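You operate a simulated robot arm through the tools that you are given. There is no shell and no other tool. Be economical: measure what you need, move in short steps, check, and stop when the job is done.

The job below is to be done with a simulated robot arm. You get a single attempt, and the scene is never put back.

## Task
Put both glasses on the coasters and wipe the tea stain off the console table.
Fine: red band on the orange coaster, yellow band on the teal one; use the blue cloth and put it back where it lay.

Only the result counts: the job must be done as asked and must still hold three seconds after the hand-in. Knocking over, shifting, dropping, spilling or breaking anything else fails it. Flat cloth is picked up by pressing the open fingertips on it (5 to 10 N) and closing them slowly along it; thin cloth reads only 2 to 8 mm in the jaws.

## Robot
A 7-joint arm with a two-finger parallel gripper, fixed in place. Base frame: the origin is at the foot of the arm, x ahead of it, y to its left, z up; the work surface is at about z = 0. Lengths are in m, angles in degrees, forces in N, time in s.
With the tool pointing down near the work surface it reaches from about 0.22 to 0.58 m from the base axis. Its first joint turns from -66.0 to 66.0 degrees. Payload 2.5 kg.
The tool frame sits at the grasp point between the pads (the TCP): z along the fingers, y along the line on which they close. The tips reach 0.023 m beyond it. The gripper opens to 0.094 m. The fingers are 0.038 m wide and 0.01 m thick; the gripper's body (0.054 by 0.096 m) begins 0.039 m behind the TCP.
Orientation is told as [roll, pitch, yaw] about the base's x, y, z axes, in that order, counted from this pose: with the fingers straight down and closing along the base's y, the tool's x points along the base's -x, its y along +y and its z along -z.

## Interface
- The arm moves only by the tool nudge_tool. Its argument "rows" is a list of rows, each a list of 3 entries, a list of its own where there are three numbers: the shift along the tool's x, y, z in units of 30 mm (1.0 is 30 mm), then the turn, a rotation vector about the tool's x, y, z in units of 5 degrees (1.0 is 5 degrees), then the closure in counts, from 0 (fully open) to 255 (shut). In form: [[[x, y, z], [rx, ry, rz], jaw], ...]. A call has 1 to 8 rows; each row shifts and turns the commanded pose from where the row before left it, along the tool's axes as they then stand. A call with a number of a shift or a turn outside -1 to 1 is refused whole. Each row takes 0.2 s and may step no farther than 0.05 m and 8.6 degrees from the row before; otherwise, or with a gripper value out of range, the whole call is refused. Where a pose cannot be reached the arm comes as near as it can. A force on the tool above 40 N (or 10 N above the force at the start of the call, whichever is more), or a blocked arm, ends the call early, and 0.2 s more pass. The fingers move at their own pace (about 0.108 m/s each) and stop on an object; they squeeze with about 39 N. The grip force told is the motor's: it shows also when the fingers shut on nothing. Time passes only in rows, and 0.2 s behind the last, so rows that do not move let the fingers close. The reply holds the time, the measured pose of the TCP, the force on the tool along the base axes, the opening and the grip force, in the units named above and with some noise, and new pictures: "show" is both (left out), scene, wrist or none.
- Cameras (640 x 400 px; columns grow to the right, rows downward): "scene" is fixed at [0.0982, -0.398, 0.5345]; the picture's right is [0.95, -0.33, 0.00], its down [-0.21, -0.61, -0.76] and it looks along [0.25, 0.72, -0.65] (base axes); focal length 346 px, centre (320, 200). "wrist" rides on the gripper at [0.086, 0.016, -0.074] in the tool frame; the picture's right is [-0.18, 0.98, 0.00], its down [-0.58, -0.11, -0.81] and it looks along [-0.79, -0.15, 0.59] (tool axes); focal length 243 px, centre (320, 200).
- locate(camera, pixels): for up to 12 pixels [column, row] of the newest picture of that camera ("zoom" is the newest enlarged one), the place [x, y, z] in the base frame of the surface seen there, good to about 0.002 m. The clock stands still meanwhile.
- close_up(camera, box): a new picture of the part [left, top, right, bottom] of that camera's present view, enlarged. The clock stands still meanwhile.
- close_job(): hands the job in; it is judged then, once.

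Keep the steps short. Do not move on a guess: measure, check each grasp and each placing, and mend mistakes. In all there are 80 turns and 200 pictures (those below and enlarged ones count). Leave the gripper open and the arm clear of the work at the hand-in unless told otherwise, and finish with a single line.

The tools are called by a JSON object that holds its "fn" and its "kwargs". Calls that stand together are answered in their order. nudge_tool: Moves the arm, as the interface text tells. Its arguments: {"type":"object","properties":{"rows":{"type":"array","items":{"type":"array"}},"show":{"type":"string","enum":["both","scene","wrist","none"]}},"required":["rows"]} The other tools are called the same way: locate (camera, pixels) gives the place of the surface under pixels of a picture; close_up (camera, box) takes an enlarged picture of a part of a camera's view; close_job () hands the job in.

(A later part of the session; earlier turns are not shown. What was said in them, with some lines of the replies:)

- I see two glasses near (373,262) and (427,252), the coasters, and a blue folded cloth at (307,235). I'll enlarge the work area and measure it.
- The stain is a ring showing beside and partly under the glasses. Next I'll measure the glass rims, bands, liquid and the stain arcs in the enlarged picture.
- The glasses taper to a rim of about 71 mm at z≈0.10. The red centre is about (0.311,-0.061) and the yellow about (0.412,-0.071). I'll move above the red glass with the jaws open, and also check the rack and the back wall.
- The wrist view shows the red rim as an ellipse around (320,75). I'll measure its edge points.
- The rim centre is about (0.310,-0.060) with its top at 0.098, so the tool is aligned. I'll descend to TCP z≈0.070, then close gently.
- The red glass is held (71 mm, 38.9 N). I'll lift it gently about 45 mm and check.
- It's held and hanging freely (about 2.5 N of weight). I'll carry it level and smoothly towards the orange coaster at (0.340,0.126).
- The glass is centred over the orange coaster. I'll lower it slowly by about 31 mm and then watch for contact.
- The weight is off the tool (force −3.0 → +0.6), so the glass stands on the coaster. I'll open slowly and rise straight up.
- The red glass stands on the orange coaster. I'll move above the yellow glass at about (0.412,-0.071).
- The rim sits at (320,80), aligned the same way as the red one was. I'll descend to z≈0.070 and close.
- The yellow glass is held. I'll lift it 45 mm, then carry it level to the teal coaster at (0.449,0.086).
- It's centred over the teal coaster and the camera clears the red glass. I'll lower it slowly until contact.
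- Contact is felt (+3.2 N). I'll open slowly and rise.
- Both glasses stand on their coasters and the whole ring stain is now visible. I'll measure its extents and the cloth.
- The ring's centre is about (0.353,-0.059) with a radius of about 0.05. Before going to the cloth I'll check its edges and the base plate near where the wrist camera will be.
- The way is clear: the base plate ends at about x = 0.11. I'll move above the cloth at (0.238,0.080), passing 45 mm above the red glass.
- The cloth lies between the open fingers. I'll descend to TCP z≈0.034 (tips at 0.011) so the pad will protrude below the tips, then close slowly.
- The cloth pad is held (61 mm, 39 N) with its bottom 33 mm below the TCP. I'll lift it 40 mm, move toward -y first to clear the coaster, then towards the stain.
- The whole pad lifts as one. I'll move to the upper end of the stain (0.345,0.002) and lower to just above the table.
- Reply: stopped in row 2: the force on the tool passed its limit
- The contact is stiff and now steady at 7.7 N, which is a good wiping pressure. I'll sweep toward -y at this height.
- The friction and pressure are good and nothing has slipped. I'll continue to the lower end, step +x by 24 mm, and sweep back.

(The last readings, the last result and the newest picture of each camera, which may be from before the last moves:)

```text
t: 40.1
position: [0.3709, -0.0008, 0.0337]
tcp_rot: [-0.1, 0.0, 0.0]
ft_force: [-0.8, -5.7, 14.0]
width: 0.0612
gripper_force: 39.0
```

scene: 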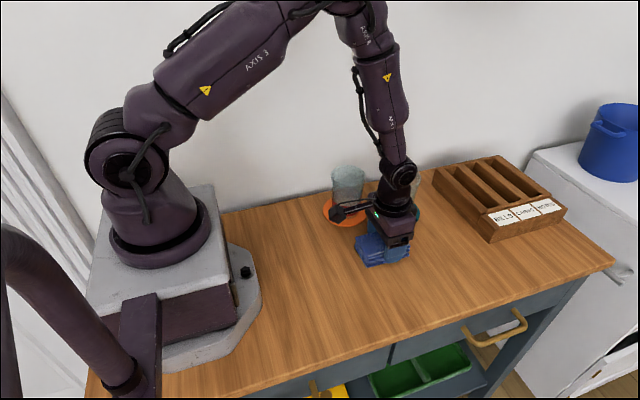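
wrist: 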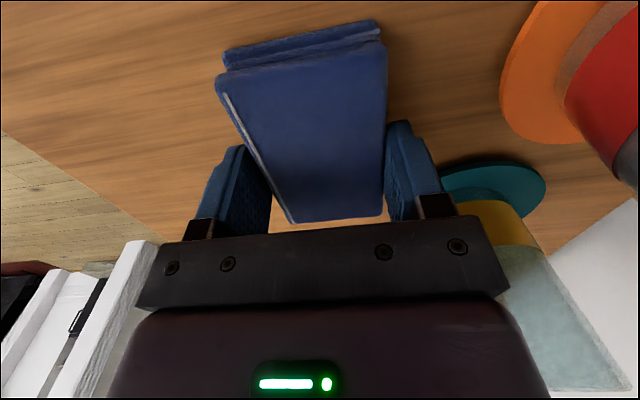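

The visible part looks clean. I'll make one more pass down and up along the middle (x≈0.357) for certainty, then lift.

{"fn": "nudge_tool", "kwargs": {"rows": [[[0.45, 0, -0.01], [0, 0, 0], 120], [[0, -0.5, 0], [0, 0, 0], 120], [[0, -0.7, 0], [0, 0, 0], 120], [[0, -0.7, 0], [0, 0, 0], 120], [[0, -0.7, 0], [0, 0, 0], 120], [[0, -0.7, 0], [0, 0, 0], 120], [[0, -0.6, 0], [0, 0, 0], 120], [[0.35, 0, 0], [0, 0, 0], 120]], "show": "none"}}

{"fn": "nudge_tool", "kwargs": {"rows": [[[0, 0.5, 0], [0, 0, 0], 120], [[0, 0.7, 0], [0, 0, 0], 120], [[0, 0.7, 0], [0, 0, 0], 120], [[0, 0.7, 0], [0, 0, 0], 120], [[0, 0.7, 0], [0, 0, 0], 120], [[0, 0.6, 0], [0, 0, 0], 120], [[0, 0, -0.4], [0, 0, 0], 120], [[0, 0, -0.9], [0, 0, 0], 120]]}}

{"fn": "close_up", "kwargs": {"camera": "scene", "box": [330, 230, 440, 310]}}

```text
t: 41.9
position: [0.3463, -0.1175, 0.0339]
tcp_rot: [-0.1, 0.0, 0.1]
ft_force: [0.2, 0.1, 0.0]
width: 0.0612
gripper_force: 39.0
```

```text
t: 43.7
position: [0.3469, -0.0002, 0.0724]
tcp_rot: [-0.1, 0.0, -0.1]
ft_force: [-0.2, 0.8, -0.7]
width: 0.0611
gripper_force: 38.6
```

scene: 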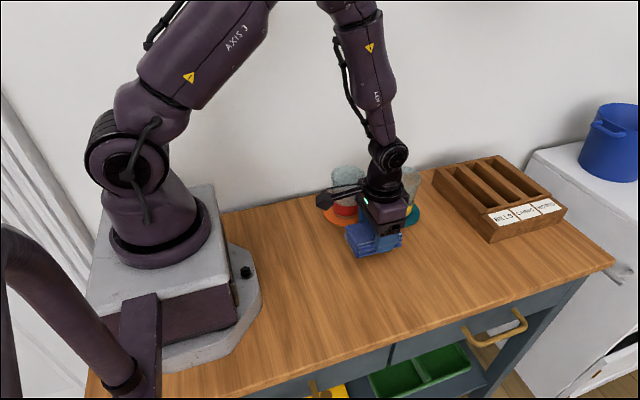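
wrist: 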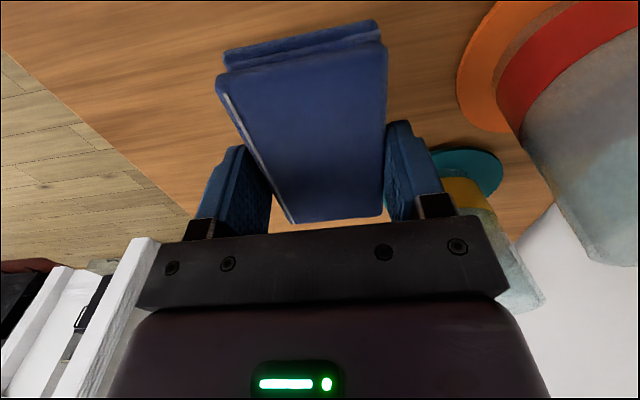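

```text
5.00 times, centred on (385, 270) of scene
```

zoom: 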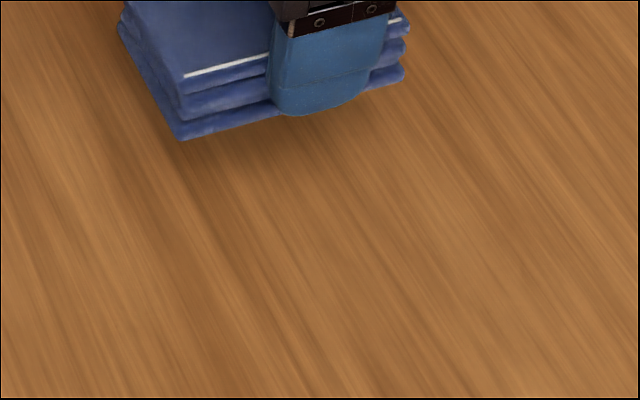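

The visible area is clean. I'll move the cloth back to x≈0.239 and look at the part that was hidden.

{"fn": "nudge_tool", "kwargs": {"rows": [[[0.6, 0, 0], [0, 0, 0], 120], [[0.8, 0, 0], [0, 0, 0], 120], [[0.8, 0, 0], [0, 0, 0], 120], [[0.8, 0, 0], [0, 0, 0], 120], [[0.59, 0, 0], [0, 0, 0], 120], [[0, 0, 0], [0, 0, 0], 120]], "show": "scene"}}

{"fn": "close_up", "kwargs": {"camera": "scene", "box": [330, 230, 440, 310]}}

```text
t: 45.1
position: [0.2379, -0.0001, 0.0721]
tcp_rot: [0.0, 0.1, 0.0]
ft_force: [0.4, -0.9, 0.1]
width: 0.0612
gripper_force: 39.0
```

scene: 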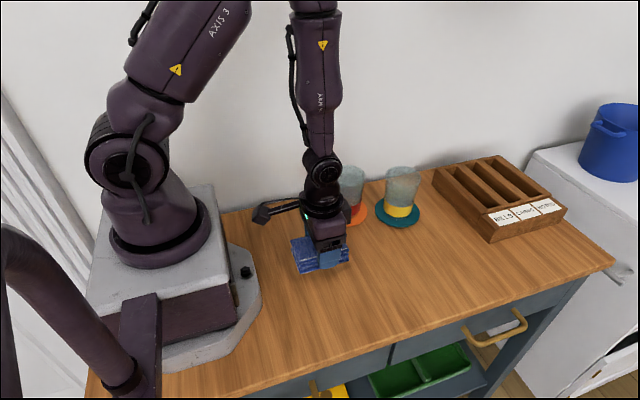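

```text
5.00 times, centred on (385, 270) of scene
```

zoom: 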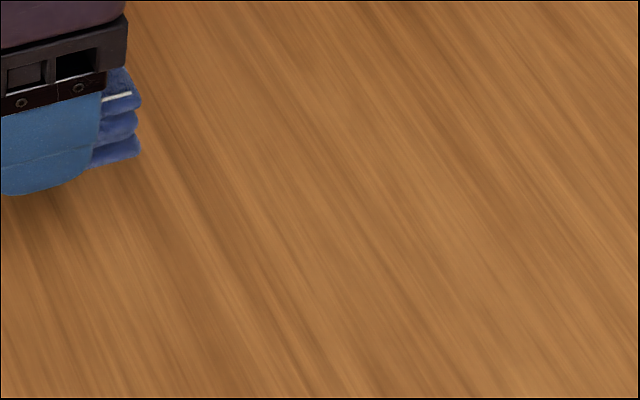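

The stain is gone. Now I'll return the cloth to its place at TCP (0.239,0.080) and lower it nearly to the table.

{"fn": "nudge_tool", "kwargs": {"rows": [[[-0.03, 0.5, 0], [0, 0, 0], 120], [[0, 0.7, 0], [0, 0, 0], 120], [[0, 0.8, 0], [0, 0, 0], 120], [[0, 0.67, 0], [0, 0, 0], 120], [[0, 0, 0.4], [0, 0, 0], 120], [[0, 0, 0.5], [0, 0, 0], 120], [[0, 0, 0.3], [0, 0, 0], 120], [[0, 0, 0], [0, 0, 0], 120]]}}

```text
t: 46.9
position: [0.2401, 0.0795, 0.0347]
tcp_rot: [0.0, 0.0, -0.1]
ft_force: [0.6, 0.0, -0.4]
width: 0.0611
gripper_force: 39.3
```

scene: 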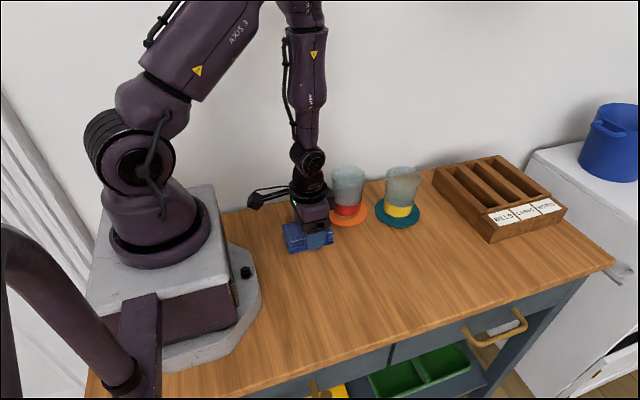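
wrist: 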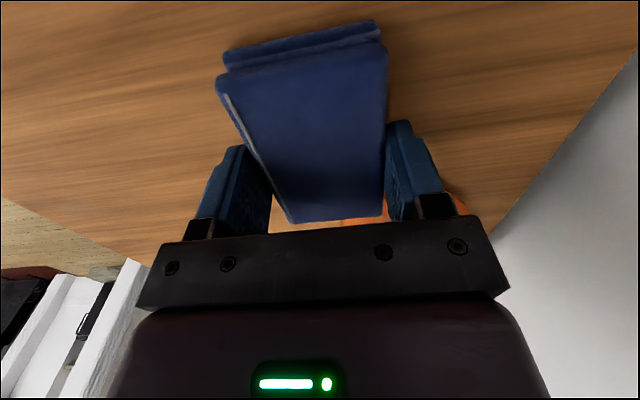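

The pad is about 1 mm above the table in its old place. I'll lower the last bit until I feel contact.

{"fn": "nudge_tool", "kwargs": {"rows": [[[0.01, 0.01, 0.03], [0, 0, 0], 120], [[0, 0, 0.01], [0, 0, 0], 120], [[0, 0, 0], [0, 0, 0], 120]], "show": "none"}}

```text
t: 47.7
position: [0.2403, 0.0808, 0.0343]
tcp_rot: [0.0, 0.0, -0.1]
ft_force: [0.6, -0.2, -1.4]
width: 0.0608
gripper_force: 39.1
```

{"fn": "nudge_tool", "kwargs": {"rows": [[[0, 0, 0.02], [0, 0, 0], 120], [[0, 0, 0.01], [0, 0, 0], 120], [[0, 0, 0], [0, 0, 0], 120]], "show": "none"}}

```text
t: 48.5
position: [0.2385, 0.0795, 0.0339]
tcp_rot: [0.0, 0.0, 0.0]
ft_force: [0.4, -0.1, -0.8]
width: 0.0612
gripper_force: 39.0
```

There's still almost no contact. I'll go down another 0.6 mm, then open and rise.

{"fn": "nudge_tool", "kwargs": {"rows": [[[0, 0, 0.02], [0, 0, 0], 120], [[0, 0, 0], [0, 0, 0], 120]], "show": "none"}}

{"fn": "nudge_tool", "kwargs": {"rows": [[[0, 0, 0], [0, 0, 0], 80], [[0, 0, 0], [0, 0, 0], 50], [[0, 0, 0], [0, 0, 0], 0], [[0, 0, 0], [0, 0, 0], 0], [[0, 0, -0.5], [0, 0, 0], 0], [[0, 0, -0.9], [0, 0, 0], 0], [[0, 0, -1], [0, 0, 0], 0], [[0, 0, -1], [0, 0, 0], 0]]}}

```text
t: 49.1
position: [0.2396, 0.0797, 0.0333]
tcp_rot: [0.0, 0.0, 0.0]
ft_force: [0.4, 0.4, 0.4]
width: 0.0611
gripper_force: 39.6
```

```text
t: 50.9
position: [0.2386, 0.0804, 0.1372]
tcp_rot: [0.0, -0.1, -0.1]
ft_force: [-0.3, -0.3, 0.7]
width: 0.094
gripper_force: 0.1
```

scene: 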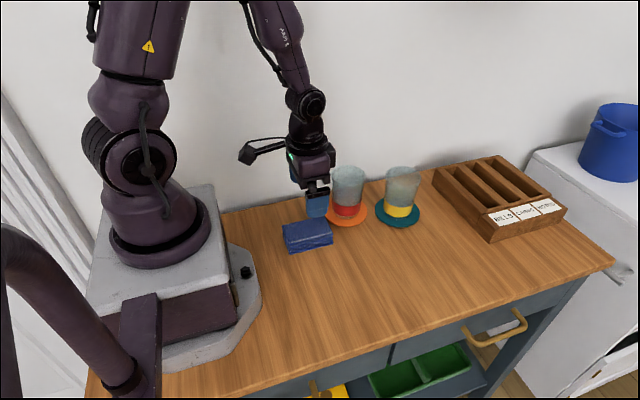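
wrist: 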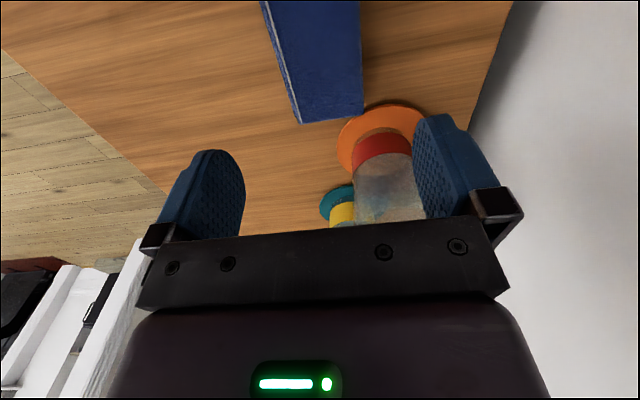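

The cloth is laid down. I'll raise the arm clear and do a last check of everything.

{"fn": "nudge_tool", "kwargs": {"rows": [[[0, 0, -1], [0, 0, 0], 0], [[0, 0, -1], [0, 0, 0], 0], [[0, -0.8, -1], [0, 0, 0], 0], [[-0.5, -1, -0.8], [0, 0, 0], 0], [[-0.5, -1, -0.5], [0, 0, 0], 0], [[0, -0.5, 0], [0, 0, 0], 0], [[0, 0, 0], [0, 0, 0], 0]], "show": "scene"}}

{"fn": "close_up", "kwargs": {"camera": "scene", "box": [260, 160, 480, 318]}}

{"fn": "close_up", "kwargs": {"camera": "scene", "box": [270, 205, 345, 265]}}

{"fn": "locate", "kwargs": {"camera": "zoom", "pixels": [[148, 145], [428, 75], [488, 195], [203, 330], [490, 255]]}}

```text
t: 52.5
position: [0.2694, -0.0195, 0.2643]
tcp_rot: [-0.1, -0.1, 0.0]
ft_force: [-0.1, 0.5, -0.2]
width: 0.094
gripper_force: 0.1
```

scene: 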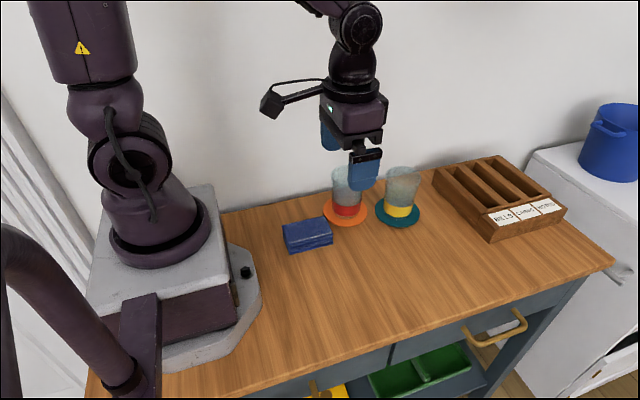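

```text
2.53 times, centred on (370, 239) of scene
```

zoom: 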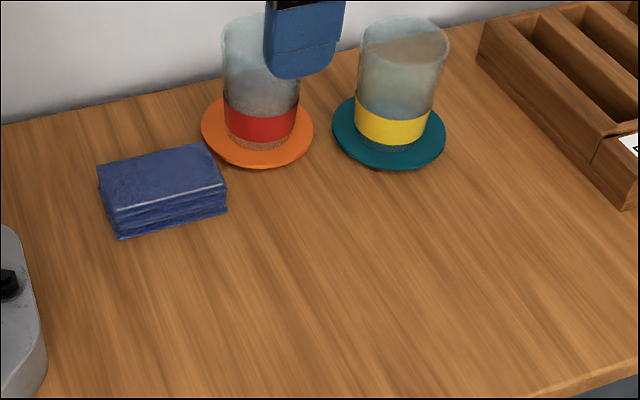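

```text
6.67 times, centred on (308, 235) of scene
```

zoom: 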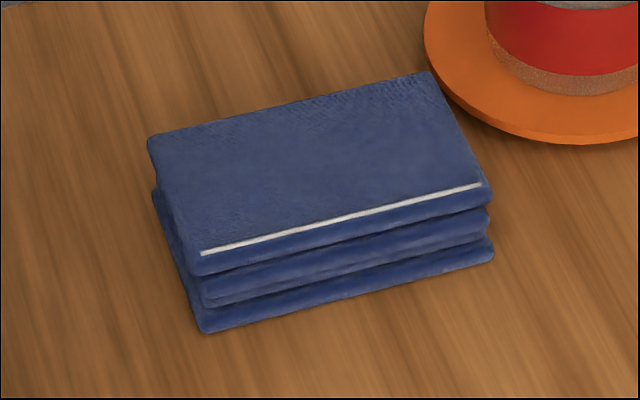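

```text
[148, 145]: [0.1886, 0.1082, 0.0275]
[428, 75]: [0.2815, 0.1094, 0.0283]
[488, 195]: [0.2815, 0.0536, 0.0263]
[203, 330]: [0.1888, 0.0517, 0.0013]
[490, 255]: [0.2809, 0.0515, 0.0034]
```

The cloth is back within a millimetre or so of where it lay, the table is clean, both glasses stand on their coasters, and the arm is clear with the jaws open. I'm handing in.

{"fn": "close_job", "kwargs": {}}

```text
The job is handed in.
```

The red-banded glass is on the orange coaster and the yellow-banded one on the teal, the tea stain is wiped off, and the blue cloth is back where it lay.
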